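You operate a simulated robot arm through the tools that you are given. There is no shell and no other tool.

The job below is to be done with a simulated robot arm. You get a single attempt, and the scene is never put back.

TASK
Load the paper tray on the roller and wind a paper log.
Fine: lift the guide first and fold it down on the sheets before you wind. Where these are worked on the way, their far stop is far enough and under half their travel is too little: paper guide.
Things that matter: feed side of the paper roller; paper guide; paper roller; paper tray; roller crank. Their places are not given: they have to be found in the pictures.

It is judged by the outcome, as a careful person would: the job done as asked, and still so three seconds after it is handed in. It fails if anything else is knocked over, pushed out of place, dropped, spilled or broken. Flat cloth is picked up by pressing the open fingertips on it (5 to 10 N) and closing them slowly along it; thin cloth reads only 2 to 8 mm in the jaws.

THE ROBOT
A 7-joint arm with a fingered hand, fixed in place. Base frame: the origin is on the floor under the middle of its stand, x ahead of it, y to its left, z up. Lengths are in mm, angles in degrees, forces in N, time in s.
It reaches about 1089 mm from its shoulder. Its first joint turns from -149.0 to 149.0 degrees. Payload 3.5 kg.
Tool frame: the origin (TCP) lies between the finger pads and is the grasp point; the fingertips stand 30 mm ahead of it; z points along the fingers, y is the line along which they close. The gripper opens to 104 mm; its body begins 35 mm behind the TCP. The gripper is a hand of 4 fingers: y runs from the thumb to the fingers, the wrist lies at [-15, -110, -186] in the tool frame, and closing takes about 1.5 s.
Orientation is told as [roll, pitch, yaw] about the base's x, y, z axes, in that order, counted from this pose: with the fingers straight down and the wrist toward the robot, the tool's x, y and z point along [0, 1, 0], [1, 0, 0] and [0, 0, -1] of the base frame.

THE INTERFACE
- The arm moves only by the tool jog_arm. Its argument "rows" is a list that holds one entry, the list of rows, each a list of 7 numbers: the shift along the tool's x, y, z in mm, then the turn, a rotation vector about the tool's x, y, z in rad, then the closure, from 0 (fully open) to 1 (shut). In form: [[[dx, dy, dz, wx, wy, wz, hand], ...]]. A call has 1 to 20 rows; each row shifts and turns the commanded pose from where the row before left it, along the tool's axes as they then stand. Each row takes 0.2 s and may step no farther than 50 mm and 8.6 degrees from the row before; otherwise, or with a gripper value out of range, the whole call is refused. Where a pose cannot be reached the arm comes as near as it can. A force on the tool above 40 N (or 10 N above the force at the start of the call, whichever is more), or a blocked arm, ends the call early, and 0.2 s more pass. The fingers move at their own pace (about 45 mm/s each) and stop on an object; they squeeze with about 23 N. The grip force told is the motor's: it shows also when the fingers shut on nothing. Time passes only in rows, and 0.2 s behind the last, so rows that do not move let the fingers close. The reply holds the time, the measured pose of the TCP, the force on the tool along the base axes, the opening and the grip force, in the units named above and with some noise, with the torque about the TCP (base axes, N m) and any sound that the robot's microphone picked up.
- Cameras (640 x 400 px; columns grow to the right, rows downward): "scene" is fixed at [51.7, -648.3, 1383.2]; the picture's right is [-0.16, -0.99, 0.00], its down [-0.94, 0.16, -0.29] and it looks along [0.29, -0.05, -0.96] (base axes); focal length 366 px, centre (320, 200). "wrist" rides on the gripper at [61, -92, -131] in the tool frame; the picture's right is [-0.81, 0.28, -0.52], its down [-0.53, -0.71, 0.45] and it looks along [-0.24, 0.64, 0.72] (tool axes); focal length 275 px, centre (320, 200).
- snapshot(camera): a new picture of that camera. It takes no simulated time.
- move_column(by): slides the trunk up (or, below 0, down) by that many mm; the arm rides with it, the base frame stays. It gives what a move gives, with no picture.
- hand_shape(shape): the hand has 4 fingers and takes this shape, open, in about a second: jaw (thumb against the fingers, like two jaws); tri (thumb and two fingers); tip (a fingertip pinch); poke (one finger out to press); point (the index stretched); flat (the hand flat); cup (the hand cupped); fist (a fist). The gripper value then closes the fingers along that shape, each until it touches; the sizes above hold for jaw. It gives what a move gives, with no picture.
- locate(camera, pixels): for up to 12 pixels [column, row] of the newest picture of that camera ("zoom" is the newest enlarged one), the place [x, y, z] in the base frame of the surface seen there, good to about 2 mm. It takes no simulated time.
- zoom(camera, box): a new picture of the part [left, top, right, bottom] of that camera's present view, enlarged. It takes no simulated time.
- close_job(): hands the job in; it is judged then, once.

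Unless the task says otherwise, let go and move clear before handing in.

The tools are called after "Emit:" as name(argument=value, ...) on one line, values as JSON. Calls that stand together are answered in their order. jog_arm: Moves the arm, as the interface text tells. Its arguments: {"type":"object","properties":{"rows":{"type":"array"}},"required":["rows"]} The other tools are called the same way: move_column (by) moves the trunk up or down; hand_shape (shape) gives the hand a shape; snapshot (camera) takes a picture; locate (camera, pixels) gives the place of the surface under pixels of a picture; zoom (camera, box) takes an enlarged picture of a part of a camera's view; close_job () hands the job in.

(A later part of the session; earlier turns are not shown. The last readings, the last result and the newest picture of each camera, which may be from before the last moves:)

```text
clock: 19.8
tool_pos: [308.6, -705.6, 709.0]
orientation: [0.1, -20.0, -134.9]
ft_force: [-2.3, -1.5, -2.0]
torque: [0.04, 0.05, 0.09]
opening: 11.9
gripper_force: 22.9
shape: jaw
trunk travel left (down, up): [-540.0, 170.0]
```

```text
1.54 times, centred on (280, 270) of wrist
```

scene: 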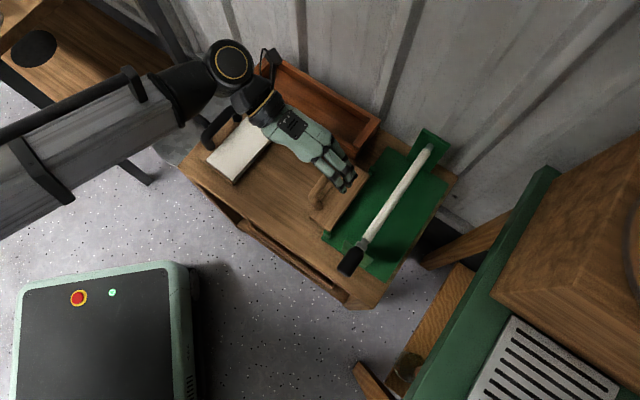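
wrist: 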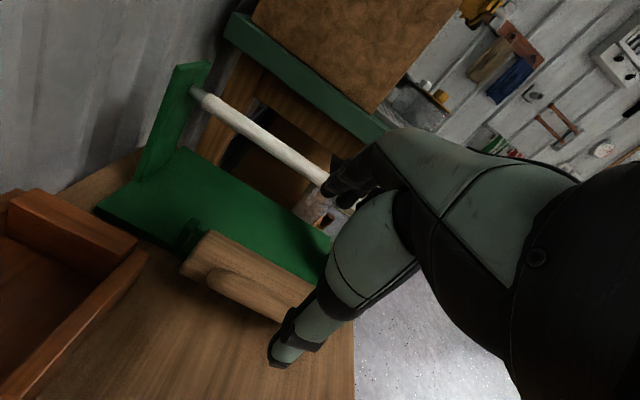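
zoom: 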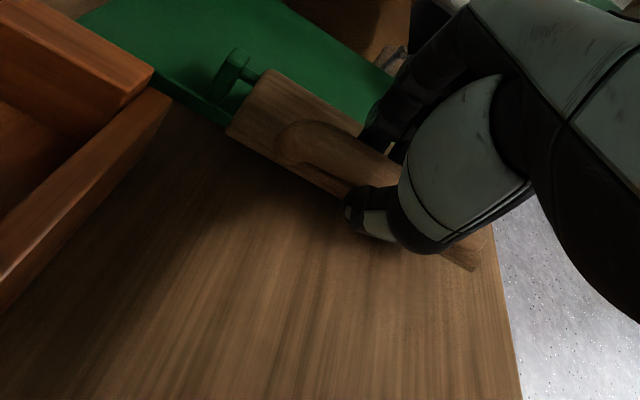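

The grip holds a ~12 mm opening on the bar at 23 N. Now I lift the guide along an arc about its hinge (b≈346, z≈663), first 40°.

Emit:
jog_arm(rows=[[[0, 9.4, -7.3, 0, 0, 0, 1], [0, 10.5, -5.5, 0, 0, 0, 1], [0, 11.3, -3.8, 0, 0, 0, 1], [0, 11.9, -1.6, 0, 0, 0, 1], [0, 0, 0, 0, 0, 0, 1]]])

Emit:
zoom(camera="scene", box=[300, 130, 400, 240])

Emit:
zoom(camera="wrist", box=[160, 140, 400, 400])

```text
clock: 21.0
tool_pos: [284.9, -729.4, 739.8]
orientation: [-0.1, -19.8, -134.8]
ft_force: [-4.5, -2.1, -31.1]
torque: [0.25, -0.41, 0.12]
opening: 11.8
gripper_force: 23.0
shape: jaw
trunk travel left (down, up): [-540.0, 170.0]
```

```text
3.64 times, centred on (350, 185) of scene
```

zoom: 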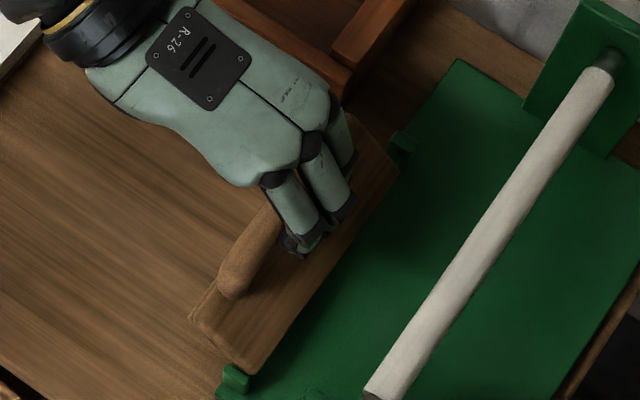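

```text
1.54 times, centred on (280, 270) of wrist
```

zoom: 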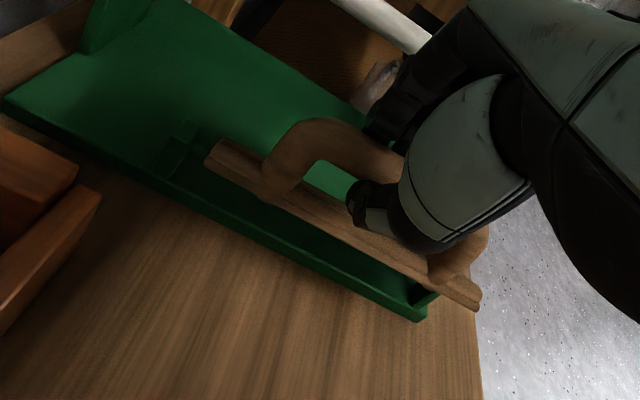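

The guide rises (force -31 N in z, so my arc is a bit too large). I'll measure the flap's current edges to refine the hinge axis.

Emit:
locate(camera="zoom", pixels=[[470, 295], [440, 310], [280, 190], [215, 155], [300, 190], [350, 225], [400, 262], [270, 175], [310, 130], [425, 305], [175, 160], [165, 175]])

Emit:
zoom(camera="scene", box=[300, 130, 400, 240])

Emit:
locate(camera="zoom", pixels=[[192, 318], [245, 370], [210, 335], [235, 360], [225, 290], [270, 325], [335, 240], [365, 200], [395, 165], [355, 120], [235, 380], [405, 140]])

```text
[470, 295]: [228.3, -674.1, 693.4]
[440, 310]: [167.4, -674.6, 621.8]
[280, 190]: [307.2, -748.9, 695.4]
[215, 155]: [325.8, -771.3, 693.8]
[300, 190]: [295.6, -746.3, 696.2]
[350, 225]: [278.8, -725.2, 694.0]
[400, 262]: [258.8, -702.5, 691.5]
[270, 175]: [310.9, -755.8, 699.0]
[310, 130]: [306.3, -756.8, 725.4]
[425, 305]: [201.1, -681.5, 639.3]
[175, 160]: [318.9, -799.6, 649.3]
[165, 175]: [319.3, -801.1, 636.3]
```

```text
3.64 times, centred on (350, 185) of scene
```

zoom: 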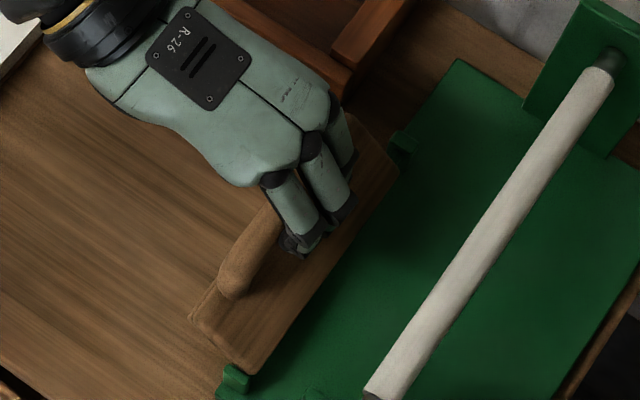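

```text
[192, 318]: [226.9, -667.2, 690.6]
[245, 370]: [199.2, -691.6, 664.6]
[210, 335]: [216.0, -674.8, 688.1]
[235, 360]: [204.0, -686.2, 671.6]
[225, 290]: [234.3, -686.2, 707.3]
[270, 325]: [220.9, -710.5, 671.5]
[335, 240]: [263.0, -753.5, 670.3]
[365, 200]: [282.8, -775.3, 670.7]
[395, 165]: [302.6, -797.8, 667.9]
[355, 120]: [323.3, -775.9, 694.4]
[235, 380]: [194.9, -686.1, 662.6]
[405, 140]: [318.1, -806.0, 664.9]
```

The flap is really at about 32° (the hinge resists, so it lags my 40°), but the grip holds. Continue along the arc to ~70°.

Emit:
jog_arm(rows=[[[0, 11.9, 0.5, 0, 0, 0, 1], [0, 11.7, 2.4, 0, 0, 0, 1], [0, 11.0, 4.4, 0, 0, 0, 1], [0, 0, 0, 0, 0, 0, 1]]])

Emit:
zoom(camera="scene", box=[300, 130, 400, 240])

Emit:
zoom(camera="wrist", box=[160, 140, 400, 400])

Emit:
locate(camera="zoom", pixels=[[280, 190], [215, 155], [300, 190], [350, 225], [400, 262]])

```text
clock: 22.0
tool_pos: [259.6, -754.5, 748.7]
orientation: [0.2, -20.0, -134.8]
ft_force: [5.0, 1.9, -4.6]
torque: [0.28, -0.33, 0.14]
opening: 11.7
gripper_force: 23.6
shape: jaw
trunk travel left (down, up): [-540.0, 170.0]
```

```text
3.64 times, centred on (350, 185) of scene
```

zoom: 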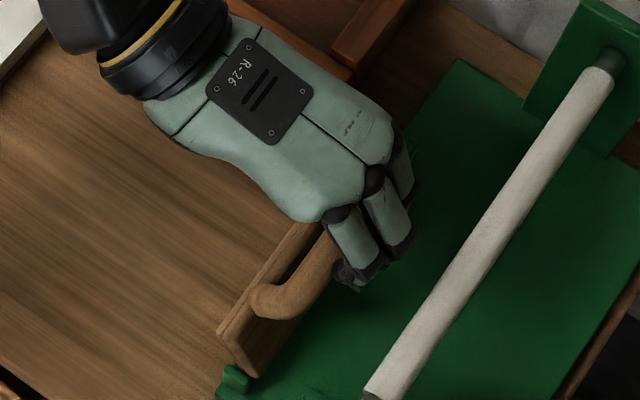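

```text
1.54 times, centred on (280, 270) of wrist
```

zoom: 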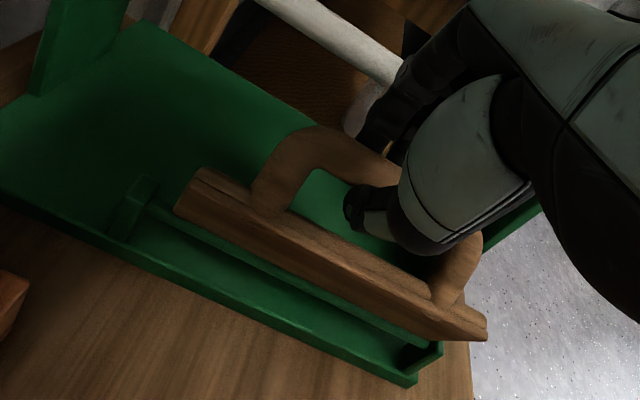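

```text
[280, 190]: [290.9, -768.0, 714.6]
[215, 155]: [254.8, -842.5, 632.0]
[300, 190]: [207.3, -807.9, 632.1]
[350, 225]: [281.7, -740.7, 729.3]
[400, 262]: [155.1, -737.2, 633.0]
```

Force is now low (~7 N) and the flap is near 60–65°. Continue to about 85–90° cautiously, watching for the far stop and the roller.

Emit:
jog_arm(rows=[[[0, 10.1, 6.4, 0, 0, 0, 1], [0, 8.8, 8.0, 0, 0, 0, 1], [0, 0, 0, 0, 0, 0, 1]]])

Emit:
zoom(camera="wrist", box=[160, 140, 400, 400])

Emit:
zoom(camera="scene", box=[300, 130, 400, 240])

Emit:
locate(camera="zoom", pixels=[[240, 320], [300, 225], [265, 355], [230, 340], [290, 300], [310, 270], [370, 270], [400, 230], [255, 300]])

```text
clock: 22.8
tool_pos: [244.7, -768.3, 739.7]
orientation: [0.2, -20.0, -134.9]
ft_force: [15.1, 4.5, -0.4]
torque: [0.17, -0.28, 0.16]
opening: 12.4
gripper_force: 22.8
shape: jaw
trunk travel left (down, up): [-540.0, 170.0]
```

```text
1.54 times, centred on (280, 270) of wrist
```

zoom: 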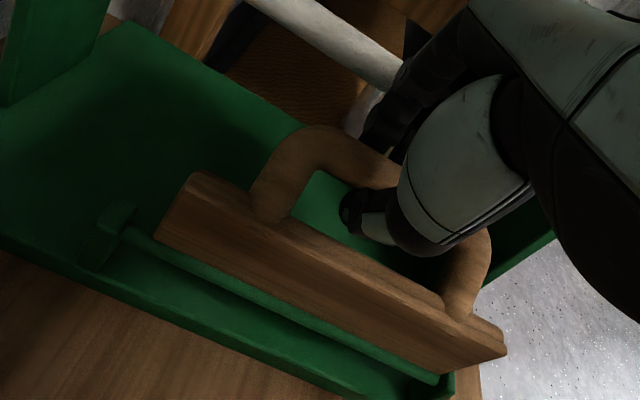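

```text
3.64 times, centred on (350, 185) of scene
```

zoom: 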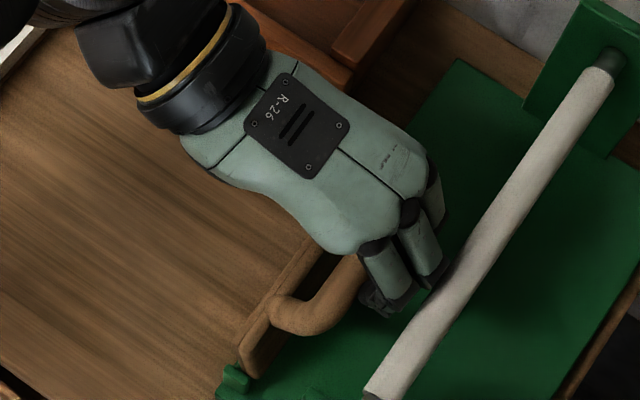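

```text
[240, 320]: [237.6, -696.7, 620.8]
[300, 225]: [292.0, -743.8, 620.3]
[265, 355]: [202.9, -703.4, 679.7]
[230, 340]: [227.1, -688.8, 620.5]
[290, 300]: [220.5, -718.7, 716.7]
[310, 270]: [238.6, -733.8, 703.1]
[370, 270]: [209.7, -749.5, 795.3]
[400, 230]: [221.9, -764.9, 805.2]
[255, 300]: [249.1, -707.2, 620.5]
```

TCP is at b≈370 and a small push-back (~14 N toward -b) appeared — either the hinge/stop or the finger touching the roller. I'll measure the flap edge and finger–roller gap.

Emit:
zoom(camera="wrist", box=[160, 140, 400, 400])

Emit:
locate(camera="zoom", pixels=[[195, 180], [340, 255], [485, 335], [170, 235], [320, 305], [470, 362], [300, 150], [460, 275], [385, 95], [375, 130], [350, 45], [150, 250]])

Emit:
zoom(camera="scene", box=[340, 170, 400, 230])

Emit:
locate(camera="zoom", pixels=[[320, 200], [380, 160], [360, 200], [300, 250], [340, 300], [400, 200], [450, 150], [280, 280]])

```text
1.54 times, centred on (280, 270) of wrist
```

zoom: 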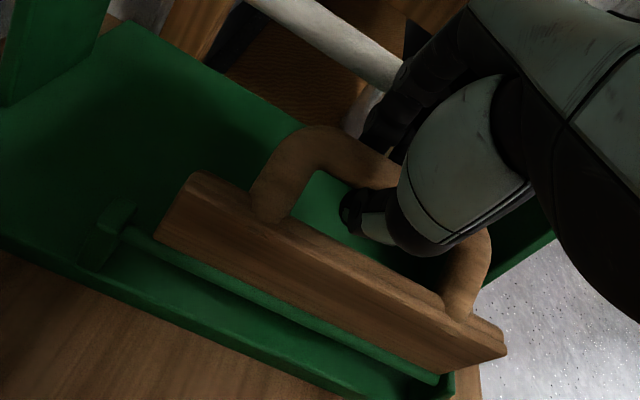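

```text
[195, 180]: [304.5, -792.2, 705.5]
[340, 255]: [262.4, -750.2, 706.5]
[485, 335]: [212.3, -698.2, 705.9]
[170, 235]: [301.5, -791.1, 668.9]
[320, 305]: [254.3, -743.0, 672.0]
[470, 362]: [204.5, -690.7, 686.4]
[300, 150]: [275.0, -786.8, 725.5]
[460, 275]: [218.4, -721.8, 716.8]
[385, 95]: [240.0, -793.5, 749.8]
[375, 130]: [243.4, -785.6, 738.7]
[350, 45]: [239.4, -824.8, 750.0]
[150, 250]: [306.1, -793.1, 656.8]
```

```text
6.67 times, centred on (370, 200) of scene
```

zoom: 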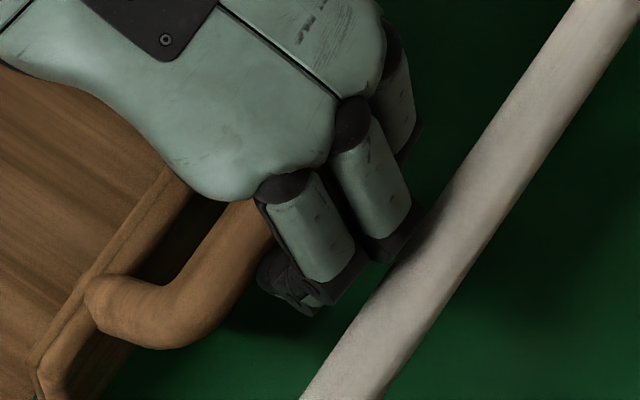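

```text
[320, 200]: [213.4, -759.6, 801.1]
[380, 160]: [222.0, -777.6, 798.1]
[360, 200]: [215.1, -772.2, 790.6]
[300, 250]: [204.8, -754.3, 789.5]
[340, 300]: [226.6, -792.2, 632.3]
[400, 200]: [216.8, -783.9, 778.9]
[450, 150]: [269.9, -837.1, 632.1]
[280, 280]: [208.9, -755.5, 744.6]
```

The flap is now vertical (underside at b≈345, z 657–706, so ~90°), and the finger back is still ~15 mm from the roller. I'll push a few mm more along the arc to feel for the far stop.

Emit:
jog_arm(rows=[[[0, 3.7, 4.7, 0, 0, 0, 1], [0, 0, 0, 0, 0, 0, 1], [0, 0, 0, 0, 0, 0, 1]]])

Emit:
zoom(camera="wrist", box=[160, 140, 400, 400])

Emit:
locate(camera="zoom", pixels=[[195, 180], [340, 255], [485, 335], [170, 235], [320, 305], [470, 362], [300, 150], [385, 95], [375, 130]])

```text
clock: 23.6
tool_pos: [239.0, -772.2, 737.1]
orientation: [0.0, -20.0, -135.0]
ft_force: [17.3, 13.7, -2.6]
torque: [0.29, -0.26, 0.08]
opening: 13.0
gripper_force: 23.0
shape: jaw
trunk travel left (down, up): [-540.0, 170.0]
```

```text
1.54 times, centred on (280, 270) of wrist
```

zoom: 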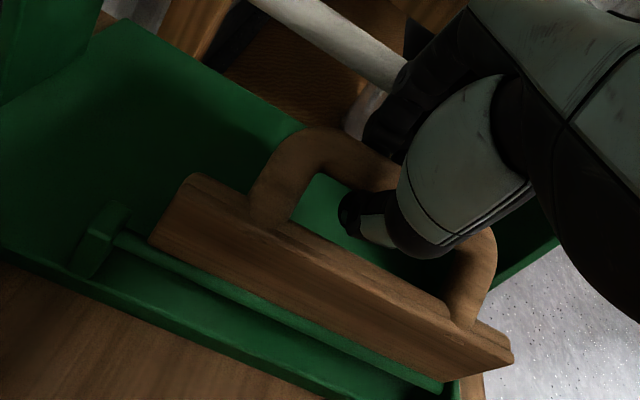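

```text
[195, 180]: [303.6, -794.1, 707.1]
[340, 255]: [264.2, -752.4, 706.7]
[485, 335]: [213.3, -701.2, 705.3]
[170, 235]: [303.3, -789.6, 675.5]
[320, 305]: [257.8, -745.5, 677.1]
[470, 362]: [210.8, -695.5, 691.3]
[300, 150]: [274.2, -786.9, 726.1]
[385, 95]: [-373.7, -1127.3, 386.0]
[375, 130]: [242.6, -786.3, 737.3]
```

The flap no longer moves (edge still at b≈345–346, z≈707) while the force rises to ~22 N, so the far stop at ~90° is reached. I'll relax the push and open the fingers only slightly (roller is close), then look.

Emit:
jog_arm(rows=[[[0, -4, -1.5, 0, 0, 0, 1], [0, 0, 0, 0, 0, 0, 0.85], [0, 0, 0, 0, 0, 0, 0.75], [0, 0, 0, 0, 0, 0, 0.75], [0, 0, 0, 0, 0, 0, 0.75]]])

Emit:
zoom(camera="wrist", box=[160, 140, 400, 400])

Emit:
zoom(camera="scene", box=[340, 170, 400, 230])

```text
clock: 24.8
tool_pos: [241.5, -768.8, 737.6]
orientation: [0.2, -19.9, -134.9]
ft_force: [4.4, 6.9, -0.6]
torque: [-0.02, 0.04, -0.17]
opening: 24.0
gripper_force: 0.1
shape: jaw
trunk travel left (down, up): [-540.0, 170.0]
```

```text
1.54 times, centred on (280, 270) of wrist
```

zoom: 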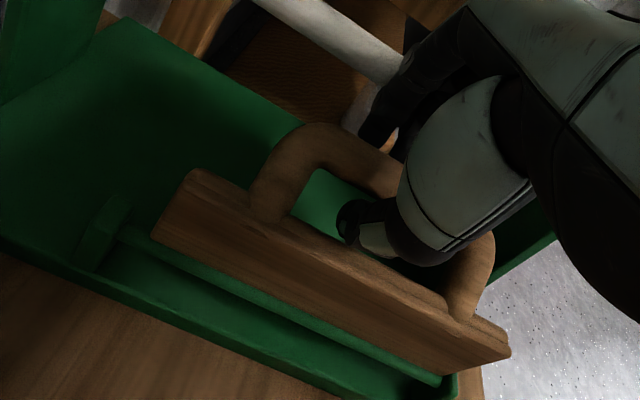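

```text
6.67 times, centred on (370, 200) of scene
```

zoom: 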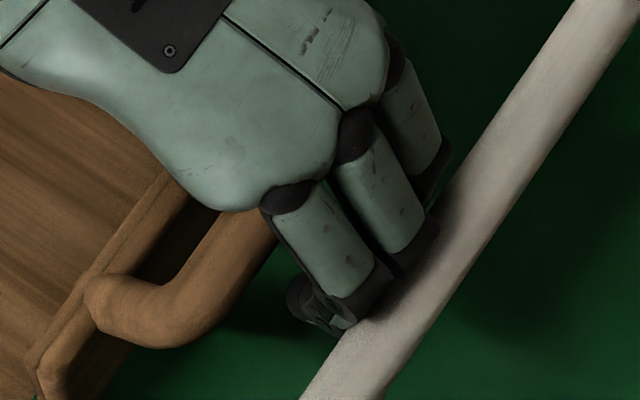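

Opened to 24 mm with a light ~8 N touch (fingers on the roller). Guide still stands upright. I'll withdraw along the finger direction slowly.

Emit:
jog_arm(rows=[[[0, -2, -8, 0, 0, 0, 0.75], [0, 0, -10, 0, 0, 0, 0.75], [0, 0, -10, 0, 0, 0, 0.75]]])

Emit:
zoom(camera="wrist", box=[160, 140, 400, 400])

Emit:
zoom(camera="scene", box=[320, 150, 410, 240])

```text
clock: 25.6
tool_pos: [251.0, -761.7, 762.2]
orientation: [0.2, -20.0, -134.9]
ft_force: [-0.4, 0.1, -1.0]
torque: [-0.01, -0.01, 0.03]
opening: 25.9
gripper_force: 0.0
shape: jaw
trunk travel left (down, up): [-540.0, 170.0]
```

```text
1.54 times, centred on (280, 270) of wrist
```

zoom: 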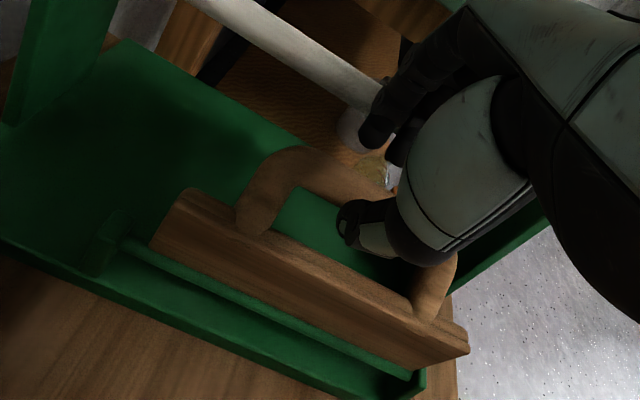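

```text
4.44 times, centred on (365, 195) of scene
```

zoom: 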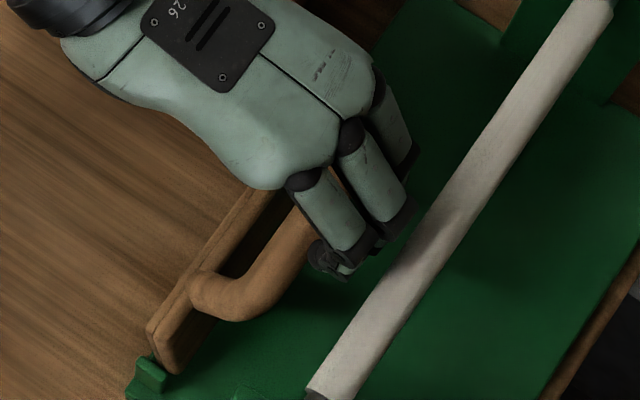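

The guide stands on its own and the hand is free (0 N). Retreat upward and check the guide.

Emit:
jog_arm(rows=[[[0, 0, -15, 0, 0, 0, 0.75], [0, 0, -30, 0, 0, 0, 0.75], [0, 0, -40, 0, 0, 0, 0.5], [0, 0, -40, 0, 0, 0, 0]]])

Emit:
zoom(camera="wrist", box=[80, 100, 400, 400])

Emit:
locate(camera="zoom", pixels=[[320, 200], [300, 250]])

Emit:
snapshot(camera="scene")

```text
clock: 26.6
tool_pos: [280.8, -731.8, 881.3]
orientation: [0.1, -20.0, -134.8]
ft_force: [0.3, 0.3, 0.2]
torque: [0.0, -0.04, -0.01]
opening: 76.1
gripper_force: 0.1
shape: jaw
trunk travel left (down, up): [-540.0, 170.0]
```

```text
1.33 times, centred on (240, 250) of wrist
```

zoom: 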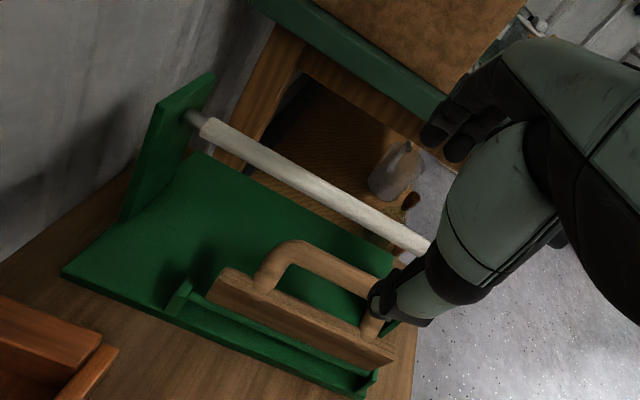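

```text
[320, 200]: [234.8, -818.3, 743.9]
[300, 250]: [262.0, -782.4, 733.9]
```

```text
taken
```

scene: 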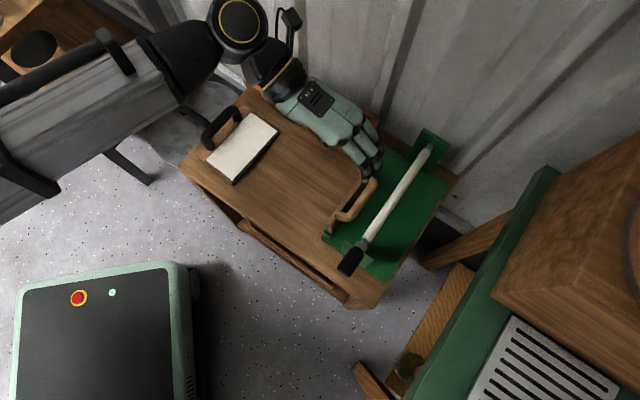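

The guide stays upright on its own. Next the tray: I'll measure its handle precisely in the scene view.

Emit:
zoom(camera="scene", box=[190, 90, 290, 190])

Emit:
locate(camera="zoom", pixels=[[120, 100], [100, 125], [80, 150], [150, 80], [175, 65], [60, 175], [190, 90], [85, 200], [245, 100], [395, 165], [195, 370], [75, 290]])

Emit:
locate(camera="zoom", pixels=[[230, 75], [40, 265], [400, 180], [195, 385], [230, 230], [300, 160], [150, 250], [110, 150], [130, 130], [60, 280], [215, 85], [300, 300]])

```text
4.00 times, centred on (240, 140) of scene
```

zoom: 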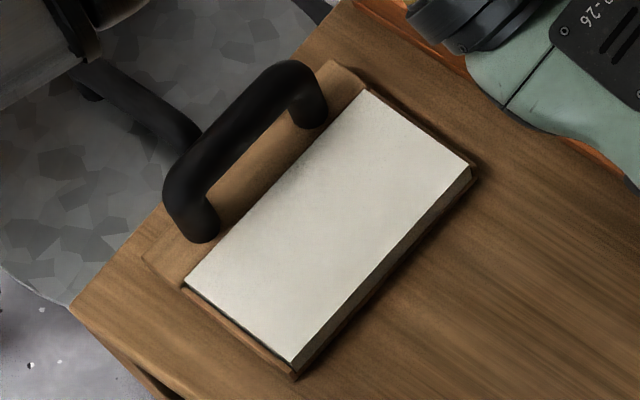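

```text
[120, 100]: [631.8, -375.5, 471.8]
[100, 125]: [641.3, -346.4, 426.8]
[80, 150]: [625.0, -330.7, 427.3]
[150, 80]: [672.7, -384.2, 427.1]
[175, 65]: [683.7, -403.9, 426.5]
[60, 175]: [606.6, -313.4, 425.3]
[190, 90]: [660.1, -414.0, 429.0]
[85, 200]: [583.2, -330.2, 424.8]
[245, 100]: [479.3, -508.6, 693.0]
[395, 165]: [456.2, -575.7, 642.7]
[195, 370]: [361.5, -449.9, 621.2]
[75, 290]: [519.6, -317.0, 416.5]
```

```text
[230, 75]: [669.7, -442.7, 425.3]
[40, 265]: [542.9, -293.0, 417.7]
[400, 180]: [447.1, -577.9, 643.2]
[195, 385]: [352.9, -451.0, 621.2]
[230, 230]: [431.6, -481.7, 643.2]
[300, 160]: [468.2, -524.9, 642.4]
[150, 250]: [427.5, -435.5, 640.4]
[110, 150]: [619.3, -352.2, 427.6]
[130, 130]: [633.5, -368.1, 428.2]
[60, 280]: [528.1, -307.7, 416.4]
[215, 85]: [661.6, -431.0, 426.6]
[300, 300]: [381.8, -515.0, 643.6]
```

Emit:
locate(camera="zoom", pixels=[[290, 80], [262, 92], [232, 120], [205, 148], [182, 172], [205, 225], [312, 110], [190, 200], [305, 90], [220, 145], [245, 120], [270, 100]])

Emit:
locate(camera="zoom", pixels=[[367, 96], [469, 168], [292, 360], [188, 284], [332, 65], [147, 256], [296, 376], [476, 180], [325, 65], [180, 283], [330, 225], [270, 240]])

```text
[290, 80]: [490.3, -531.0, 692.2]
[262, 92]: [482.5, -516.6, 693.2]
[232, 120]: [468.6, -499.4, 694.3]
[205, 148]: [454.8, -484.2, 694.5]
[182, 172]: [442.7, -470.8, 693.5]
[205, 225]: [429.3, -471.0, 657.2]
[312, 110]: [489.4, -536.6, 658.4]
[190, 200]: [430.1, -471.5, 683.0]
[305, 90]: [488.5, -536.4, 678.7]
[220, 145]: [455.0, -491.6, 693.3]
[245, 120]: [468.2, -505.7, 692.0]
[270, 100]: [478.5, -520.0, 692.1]
```

```text
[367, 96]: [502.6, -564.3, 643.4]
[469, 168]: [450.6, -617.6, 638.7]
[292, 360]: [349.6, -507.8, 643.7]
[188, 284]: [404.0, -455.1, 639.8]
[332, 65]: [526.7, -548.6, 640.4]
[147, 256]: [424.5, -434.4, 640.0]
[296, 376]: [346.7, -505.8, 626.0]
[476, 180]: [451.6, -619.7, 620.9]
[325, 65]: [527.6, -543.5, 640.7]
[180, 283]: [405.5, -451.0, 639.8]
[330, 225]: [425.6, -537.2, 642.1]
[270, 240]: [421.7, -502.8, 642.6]
```

The tray is rotated about 3° relative to the roller (angle -47.8°), its handle bar centre at about (466,-498.5), top z≈694. I'll straighten the hand (pitch 0, yaw -137.8) and move above the tray handle at z≈800.

Emit:
jog_arm(rows=[[[0, 0, 0, 0.1163, 0, 0.0167, 0], [0, 0, 0, 0.1163, 0, 0.0167, 0], [0, 0, 0, 0.1163, 0, 0.0167, 0], [-6.9, -42, 11.6, 0, 0, 0, 0], [-6.9, -42, 11.6, 0, 0, 0, 0], [-6.9, -42, 11.6, 0, 0, 0, 0], [-6.9, -42, 11.6, 0, 0, 0, 0], [-6.9, -42, 11.6, 0, 0, 0, 0], [-6.9, -42, 11.6, 0, 0, 0, 0], [-6.9, -42, 11.6, 0, 0, 0, 0], [0, 0, 0, 0, 0, 0, 0]]])

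Emit:
snapshot(camera="scene")

Emit:
snapshot(camera="wrist")

```text
clock: 29.0
tool_pos: [467.0, -498.2, 798.9]
orientation: [0.6, 0.0, -137.7]
ft_force: [0.4, 0.6, -0.8]
torque: [0.0, 0.03, 0.03]
opening: 103.7
gripper_force: 0.0
shape: jaw
trunk travel left (down, up): [-540.0, 170.0]
```

```text
taken
```

scene: 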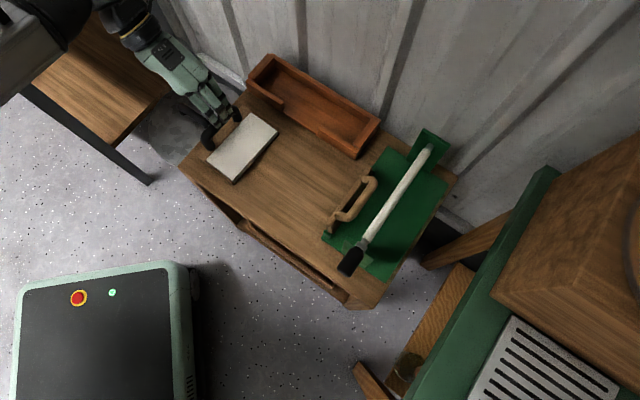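

```text
taken
```

wrist: 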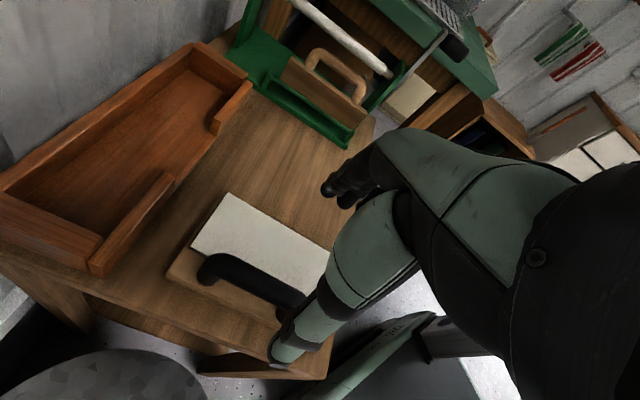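

The hand is above the tray handle. From here the wrist camera sees the open guide and the feed side well; I'll zoom there to understand where the tray must go.

Emit:
zoom(camera="wrist", box=[220, 0, 420, 160])

Emit:
locate(camera="zoom", pixels=[[205, 240], [440, 410], [130, 265], [100, 205], [300, 350], [300, 325], [400, 370], [210, 200], [430, 340], [480, 290], [450, 300], [180, 300]])

Emit:
locate(camera="wrist", pixels=[[455, 45], [445, 35], [435, 45], [465, 50], [415, 60], [390, 75], [380, 65], [400, 70], [340, 130], [290, 60], [330, 60], [360, 90]])

```text
2.50 times, centred on (320, 80) of wrist
```

zoom: 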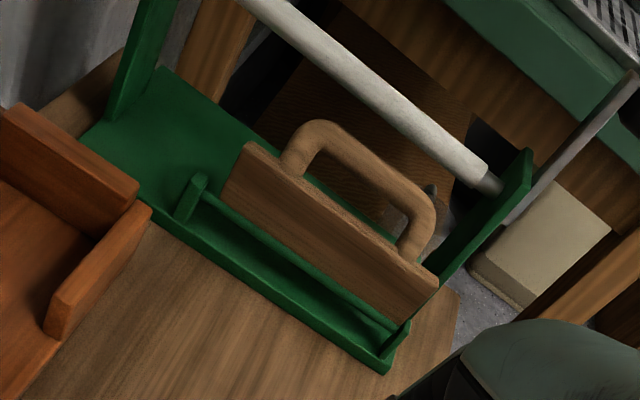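

```text
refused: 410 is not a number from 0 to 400
```

```text
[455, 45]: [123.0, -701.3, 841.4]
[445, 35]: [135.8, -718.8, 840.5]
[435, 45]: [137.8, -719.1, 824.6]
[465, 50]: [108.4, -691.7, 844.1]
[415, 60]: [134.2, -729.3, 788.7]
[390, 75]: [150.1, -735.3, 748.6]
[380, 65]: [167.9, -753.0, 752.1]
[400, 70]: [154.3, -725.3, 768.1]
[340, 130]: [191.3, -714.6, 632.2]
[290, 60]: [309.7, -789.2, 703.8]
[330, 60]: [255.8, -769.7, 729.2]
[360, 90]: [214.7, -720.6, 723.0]
```

Emit:
locate(camera="zoom", pixels=[[205, 250], [380, 360], [150, 225], [185, 215], [200, 180], [300, 305], [300, 262], [350, 300], [395, 330], [405, 340], [300, 330], [395, 365]])

Emit:
locate(camera="zoom", pixels=[[245, 150], [225, 190], [435, 280], [415, 315], [320, 125], [300, 140], [425, 220], [410, 250], [365, 165], [300, 285], [260, 240], [515, 170]])

```text
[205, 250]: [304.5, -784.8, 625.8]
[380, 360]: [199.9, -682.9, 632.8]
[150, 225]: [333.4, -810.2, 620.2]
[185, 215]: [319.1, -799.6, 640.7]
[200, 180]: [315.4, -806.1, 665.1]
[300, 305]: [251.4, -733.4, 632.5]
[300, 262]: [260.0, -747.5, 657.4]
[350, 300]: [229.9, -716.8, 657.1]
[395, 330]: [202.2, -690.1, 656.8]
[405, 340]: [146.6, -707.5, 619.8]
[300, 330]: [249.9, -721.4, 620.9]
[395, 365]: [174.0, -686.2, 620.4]
```

```text
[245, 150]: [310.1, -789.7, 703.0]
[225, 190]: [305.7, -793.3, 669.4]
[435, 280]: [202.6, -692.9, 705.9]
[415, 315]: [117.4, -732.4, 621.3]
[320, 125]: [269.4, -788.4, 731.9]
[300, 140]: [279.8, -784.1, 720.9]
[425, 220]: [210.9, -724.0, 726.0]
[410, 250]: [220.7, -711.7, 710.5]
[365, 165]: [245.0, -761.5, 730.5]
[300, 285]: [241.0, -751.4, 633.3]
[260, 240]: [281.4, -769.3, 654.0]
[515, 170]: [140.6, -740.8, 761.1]
```

The base's front edge is at b≈340, hinge rod at b≈347, z≈656; so the tray belongs on the table right in front of it, under the guide (centre a≈707). Now descending onto the tray handle, shifted +6 mm along it to centre the fingers.

Emit:
jog_arm(rows=[[[2, 0, 37, 0, 0, 0, 0], [2, 0, 37, 0, 0, 0, 0], [2, 0, 36, 0, 0, 0, 0], [0, 0, 0, 0, 0, 0, 0]]])

Emit:
zoom(camera="scene", box=[170, 70, 290, 190])

Emit:
zoom(camera="wrist", box=[160, 140, 400, 400])

```text
clock: 30.0
tool_pos: [470.5, -502.2, 688.5]
orientation: [0.7, 0.0, -137.7]
ft_force: [-1.2, -0.4, -0.2]
torque: [0.01, -0.01, -0.01]
opening: 103.7
gripper_force: 0.1
shape: jaw
trunk travel left (down, up): [-540.0, 170.0]
```

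```text
3.33 times, centred on (230, 130) of scene
```

zoom: 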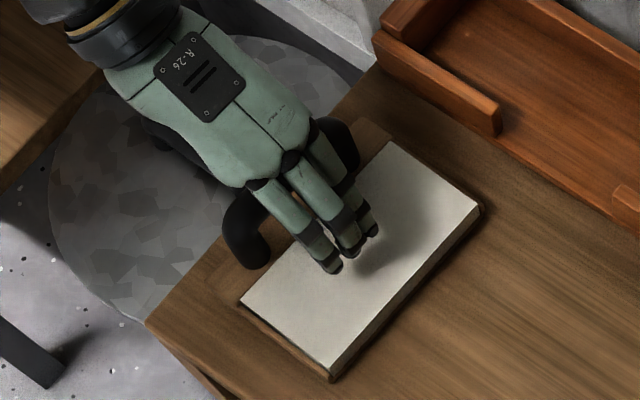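

```text
1.54 times, centred on (280, 270) of wrist
```

zoom: 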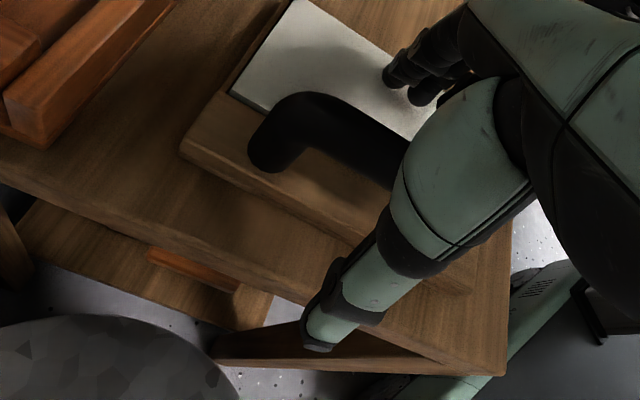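

The handle is between thumb and fingers, no contact. Closing on it.

Emit:
jog_arm(rows=[[[0, 0, 0, 0, 0, 0, 0.5], [0, 0, 0, 0, 0, 0, 0.8], [0, 0, 0, 0, 0, 0, 1], [0, 0, 0, 0, 0, 0, 1], [0, 0, 0, 0, 0, 0, 1], [0, 0, 0, 0, 0, 0, 1], [0, 0, 0, 0, 0, 0, 1]]])

Emit:
zoom(camera="scene", box=[170, 70, 290, 190])

Emit:
zoom(camera="wrist", box=[160, 140, 400, 400])

```text
clock: 31.6
tool_pos: [470.3, -503.2, 689.2]
orientation: [0.5, 0.0, -137.8]
ft_force: [0.2, -0.6, -0.6]
torque: [-0.01, -0.04, 0.03]
opening: 9.8
gripper_force: 23.0
shape: jaw
trunk travel left (down, up): [-540.0, 170.0]
```

```text
3.33 times, centred on (230, 130) of scene
```

zoom: 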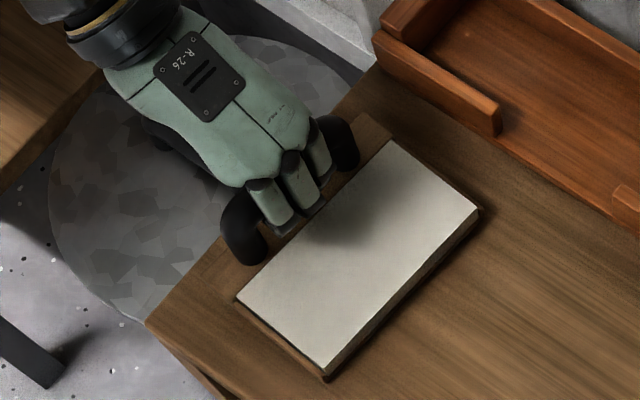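

```text
1.54 times, centred on (280, 270) of wrist
```

zoom: 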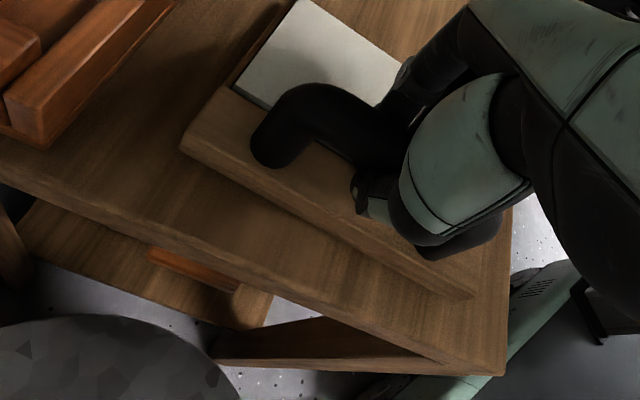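

Grip is firm (23 N). I'll lift a few mm to see the weight and whether the tray stays level.

Emit:
jog_arm(rows=[[[0, 0, -4, 0, 0, 0, 1], [0, 0, -4, 0, 0, 0, 1], [0, 0, 0, 0, 0, 0, 1]]])

Emit:
zoom(camera="wrist", box=[160, 140, 400, 400])

Emit:
zoom(camera="scene", box=[170, 70, 290, 190])

Emit:
locate(camera="zoom", pixels=[[388, 145], [475, 207], [327, 360], [242, 300], [400, 180], [300, 320], [325, 372], [470, 225], [360, 250], [365, 122], [232, 302]])

```text
clock: 32.4
tool_pos: [470.5, -501.7, 697.5]
orientation: [0.6, 0.0, -137.7]
ft_force: [0.9, 0.2, -1.0]
torque: [0.01, -0.01, -0.02]
opening: 10.9
gripper_force: 23.2
shape: jaw
trunk travel left (down, up): [-540.0, 170.0]
```

```text
1.54 times, centred on (280, 270) of wrist
```

zoom: 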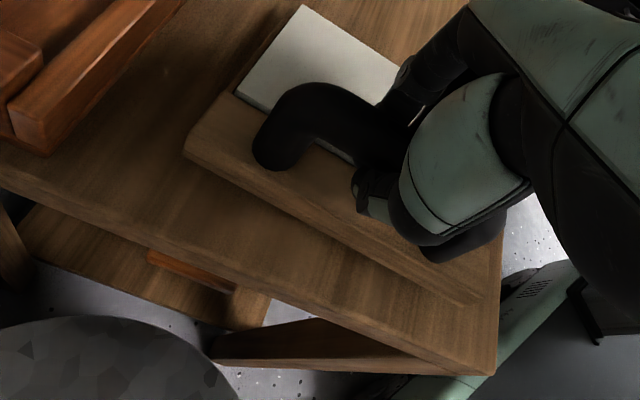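

```text
3.33 times, centred on (230, 130) of scene
```

zoom: 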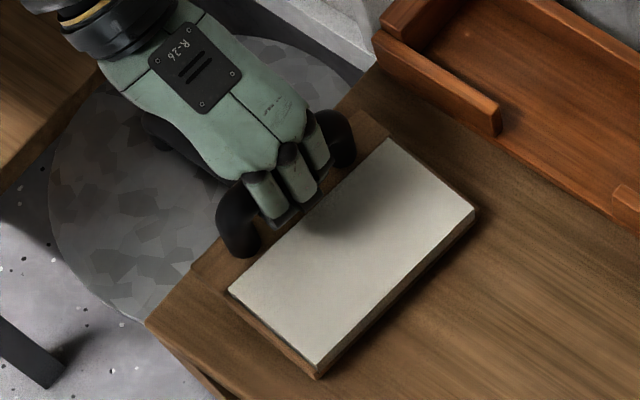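

```text
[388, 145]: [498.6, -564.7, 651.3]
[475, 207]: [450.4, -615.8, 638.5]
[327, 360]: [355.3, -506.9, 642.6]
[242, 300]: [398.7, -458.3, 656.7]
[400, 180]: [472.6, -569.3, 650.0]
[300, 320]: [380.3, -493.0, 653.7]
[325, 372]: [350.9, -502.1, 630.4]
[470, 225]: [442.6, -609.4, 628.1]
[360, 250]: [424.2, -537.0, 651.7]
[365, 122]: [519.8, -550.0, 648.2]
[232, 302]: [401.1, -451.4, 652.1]
```

The tray lifts lightly (about 1 N) and nearly level. I'll lift another 22 mm and check level.

Emit:
jog_arm(rows=[[[0, 0, -7, 0, 0, 0, 1], [0, 0, -8, 0, 0, 0, 1], [0, 0, -7, 0, 0, 0, 1], [0, 0, 0, 0, 0, 0, 1]]])

Emit:
zoom(camera="scene", box=[170, 70, 290, 190])

Emit:
locate(camera="zoom", pixels=[[380, 150], [455, 207], [320, 350], [240, 290], [400, 180], [300, 320], [360, 250], [350, 120], [225, 285], [440, 220], [330, 320]])

```text
clock: 33.4
tool_pos: [469.6, -503.5, 718.3]
orientation: [0.5, 0.0, -137.6]
ft_force: [0.7, -0.9, -1.4]
torque: [-0.03, -0.08, 0.02]
opening: 11.1
gripper_force: 22.7
shape: jaw
trunk travel left (down, up): [-540.0, 170.0]
```

```text
3.33 times, centred on (230, 130) of scene
```

zoom: 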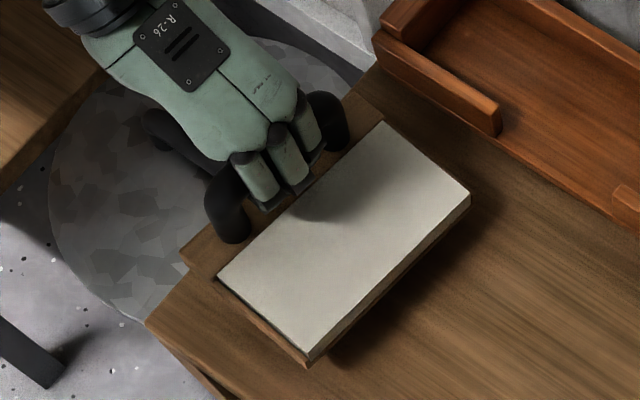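

```text
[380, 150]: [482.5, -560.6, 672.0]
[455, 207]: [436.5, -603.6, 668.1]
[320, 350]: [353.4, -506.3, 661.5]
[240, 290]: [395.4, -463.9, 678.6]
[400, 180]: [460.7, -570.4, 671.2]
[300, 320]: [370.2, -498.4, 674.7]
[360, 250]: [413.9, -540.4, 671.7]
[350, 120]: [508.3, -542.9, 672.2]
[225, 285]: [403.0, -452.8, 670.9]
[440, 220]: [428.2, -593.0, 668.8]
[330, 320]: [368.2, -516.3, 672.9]
```

The tray is level within ~4°. I'll locate its corners in the hand to plan the placement offset.

Emit:
locate(camera="zoom", pixels=[[383, 127], [466, 193], [310, 350], [222, 277], [380, 112], [183, 258], [308, 364], [470, 205], [360, 92], [325, 120], [235, 230], [215, 200]])

```text
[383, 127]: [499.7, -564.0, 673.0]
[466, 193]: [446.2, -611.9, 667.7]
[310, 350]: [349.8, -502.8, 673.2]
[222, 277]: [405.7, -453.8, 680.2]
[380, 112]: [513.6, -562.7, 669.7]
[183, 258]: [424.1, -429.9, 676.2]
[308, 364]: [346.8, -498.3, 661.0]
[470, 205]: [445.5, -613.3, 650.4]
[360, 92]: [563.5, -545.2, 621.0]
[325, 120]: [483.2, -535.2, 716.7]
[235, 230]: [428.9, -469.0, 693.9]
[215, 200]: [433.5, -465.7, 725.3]
```

Sheet centre is at about (425,-533), tray angle -49°. Now I carry it level toward the feed side: rotate +4°, correct the small tilt, and move so the sheet centre ends at a≈707, front edge b≈334 (still ~30 mm above the table).

Emit:
jog_arm(rows=[[[0, 0, 0, -0.03, 0.02, -0.035, 1], [0, 0, 0, -0.03, 0.02, -0.035, 1], [2, 21.7, 1.3, 0, 0, 0, 1], [2, 21.7, 1.3, 0, 0, 0, 1], [2, 21.7, 1.3, 0, 0, 0, 1], [2, 21.7, 1.3, 0, 0, 0, 1], [2, 21.7, 1.3, 0, 0, 0, 1], [2, 21.7, 1.3, 0, 0, 0, 1], [2, 21.7, 1.3, 0, 0, 0, 1], [2, 21.7, 1.3, 0, 0, 0, 1], [0, 0, 0, 0, 0, 0, 1]]])

Emit:
snapshot(camera="scene")

Emit:
zoom(camera="scene", box=[240, 110, 400, 250])

Emit:
snapshot(camera="wrist")

```text
clock: 35.8
tool_pos: [362.1, -639.5, 720.3]
orientation: [2.7, -3.5, -133.9]
ft_force: [-1.0, 0.2, -0.6]
torque: [0.01, -0.04, 0.05]
opening: 10.6
gripper_force: 23.2
shape: jaw
trunk travel left (down, up): [-540.0, 170.0]
```

```text
taken
```

scene: 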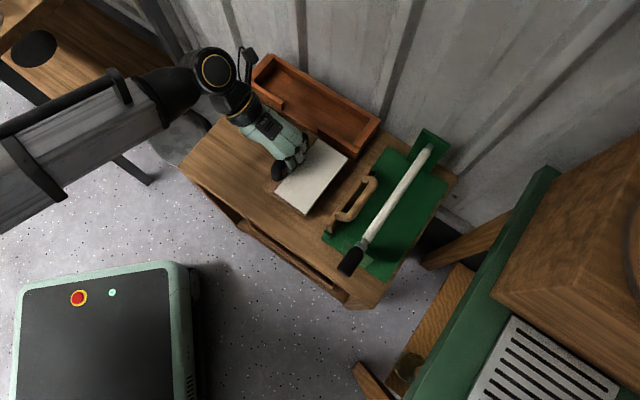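

```text
2.86 times, centred on (320, 180) of scene
```

zoom: 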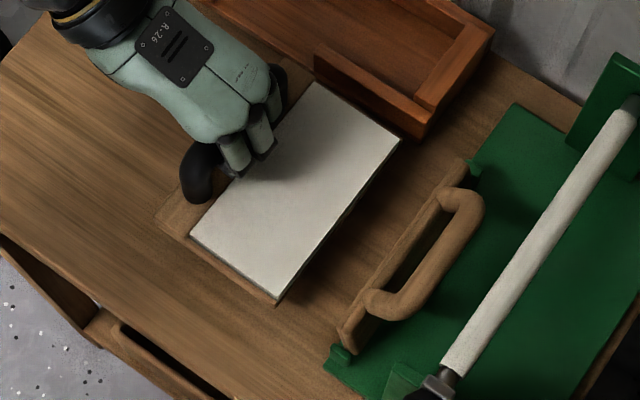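

```text
taken
```

wrist: 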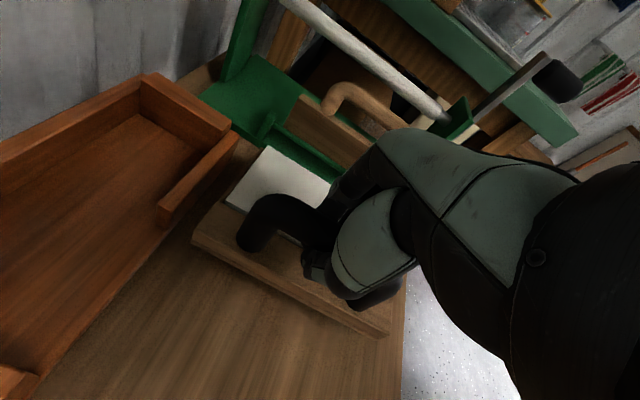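

The tray is 44 mm short of the target and close to the trough side; I'll measure its corners before the last stretch.

Emit:
zoom(camera="scene", box=[240, 110, 400, 250])

Emit:
locate(camera="zoom", pixels=[[317, 86], [396, 140], [280, 294], [194, 236], [300, 80], [160, 220], [275, 303], [402, 150], [360, 150], [250, 240], [420, 135], [320, 55]])

```text
2.86 times, centred on (320, 180) of scene
```

zoom: 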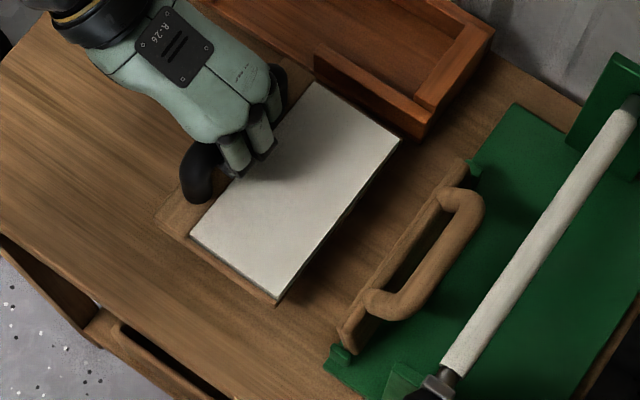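

```text
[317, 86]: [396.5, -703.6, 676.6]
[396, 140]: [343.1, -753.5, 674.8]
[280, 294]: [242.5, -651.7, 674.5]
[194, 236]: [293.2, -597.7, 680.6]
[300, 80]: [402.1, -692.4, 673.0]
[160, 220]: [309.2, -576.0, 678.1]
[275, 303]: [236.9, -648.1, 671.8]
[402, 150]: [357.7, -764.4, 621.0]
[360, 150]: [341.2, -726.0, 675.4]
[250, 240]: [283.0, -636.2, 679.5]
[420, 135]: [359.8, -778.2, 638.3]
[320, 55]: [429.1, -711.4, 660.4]
```

Tray is now aligned (-45.5°) and level within a few mm; sheet centre a≈704, b≈253. I'll move the last +43 mm toward the roller and lower 26 mm.

Emit:
jog_arm(rows=[[[0.6, 14.3, 0.9, 0, 0, 0, 1], [0.6, 14.3, 0.9, 0, 0, 0, 1], [0.6, 14.3, 0.9, 0, 0, 0, 1], [0, 0, 0, 0, 0, 0, 1], [-0.6, -0.8, 13, 0, 0, 0, 1], [-0.6, -0.8, 13, 0, 0, 0, 1], [0, 0, 0, 0, 0, 0, 1]]])

Emit:
zoom(camera="scene", box=[260, 110, 420, 250])

Emit:
snapshot(camera="wrist")

```text
clock: 37.4
tool_pos: [335.2, -672.6, 694.8]
orientation: [2.7, -3.5, -133.8]
ft_force: [0.1, -0.2, -1.1]
torque: [0.03, -0.01, -0.01]
opening: 10.7
gripper_force: 22.9
shape: jaw
trunk travel left (down, up): [-540.0, 170.0]
```

```text
2.86 times, centred on (340, 180) of scene
```

zoom: 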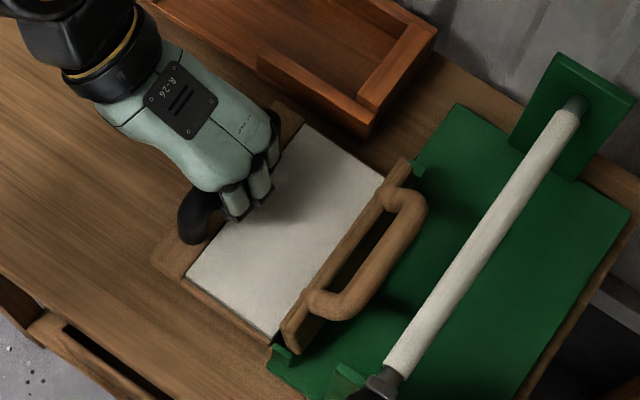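

```text
taken
```

wrist: 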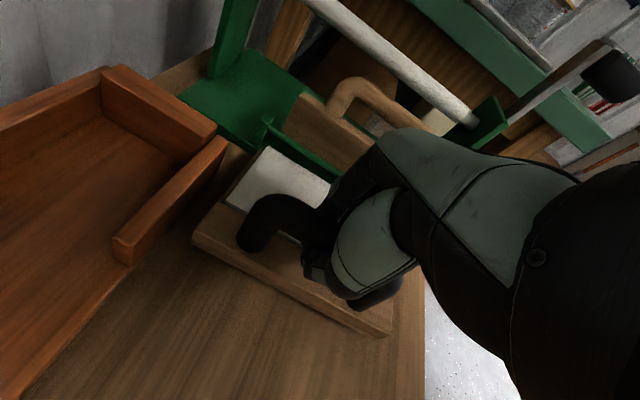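

The tray is just in front of the base under the upright guide, still ~8 mm up. Check the corners before setting down.

Emit:
locate(camera="zoom", pixels=[[305, 130], [380, 178], [190, 272], [268, 328], [155, 262], [265, 340], [390, 190], [290, 105], [410, 170], [280, 350], [300, 200], [250, 290]])

Emit:
jog_arm(rows=[[[-0.1, -0.15, 2.5, 0, 0, 0, 1], [-0.1, -0.15, 2.5, 0, 0, 0, 1], [0, 0, 0, 0, 0, 0, 1]]])

```text
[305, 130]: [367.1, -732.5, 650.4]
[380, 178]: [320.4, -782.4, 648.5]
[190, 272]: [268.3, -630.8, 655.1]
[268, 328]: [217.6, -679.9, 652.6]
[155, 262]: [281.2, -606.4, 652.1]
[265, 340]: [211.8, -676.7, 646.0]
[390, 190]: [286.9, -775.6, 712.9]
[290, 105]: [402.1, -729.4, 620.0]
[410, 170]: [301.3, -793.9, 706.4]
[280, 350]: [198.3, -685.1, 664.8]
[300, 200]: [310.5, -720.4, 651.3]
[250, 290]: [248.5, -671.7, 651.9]
```

```text
clock: 38.2
tool_pos: [333.9, -673.8, 689.1]
orientation: [2.8, -3.5, -133.7]
ft_force: [0.0, -0.4, -2.0]
torque: [0.02, 0.01, 0.0]
opening: 10.9
gripper_force: 23.0
shape: jaw
trunk travel left (down, up): [-540.0, 170.0]
```

Sheets now span a≈635–778 and b≈257–329; the tray should be touching down. Lower 2 mm more to feel the table.

Emit:
jog_arm(rows=[[[0, 0, 1, 0, 0, 0, 1], [0, 0, 1, 0, 0, 0, 1], [0, 0, 0, 0, 0, 0, 1]]])

Emit:
zoom(camera="wrist", box=[160, 100, 420, 360])

Emit:
locate(camera="zoom", pixels=[[250, 90], [300, 130], [130, 210], [100, 225], [60, 210], [350, 330], [200, 270], [380, 350], [340, 345]])

```text
clock: 39.0
tool_pos: [333.0, -672.9, 688.5]
orientation: [2.8, -3.5, -133.8]
ft_force: [0.2, 0.2, -1.1]
torque: [0.0, -0.04, 0.0]
opening: 10.5
gripper_force: 22.5
shape: jaw
trunk travel left (down, up): [-540.0, 170.0]
```

```text
1.54 times, centred on (290, 230) of wrist
```

zoom: 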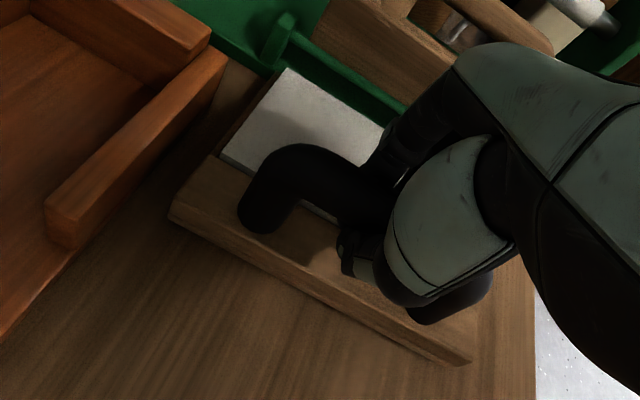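

```text
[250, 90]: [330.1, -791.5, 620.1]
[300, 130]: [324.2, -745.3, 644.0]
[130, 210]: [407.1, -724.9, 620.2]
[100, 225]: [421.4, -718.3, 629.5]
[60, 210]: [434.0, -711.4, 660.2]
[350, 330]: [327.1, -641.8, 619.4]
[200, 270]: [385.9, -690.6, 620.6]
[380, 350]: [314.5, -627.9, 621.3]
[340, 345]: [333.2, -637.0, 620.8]
```

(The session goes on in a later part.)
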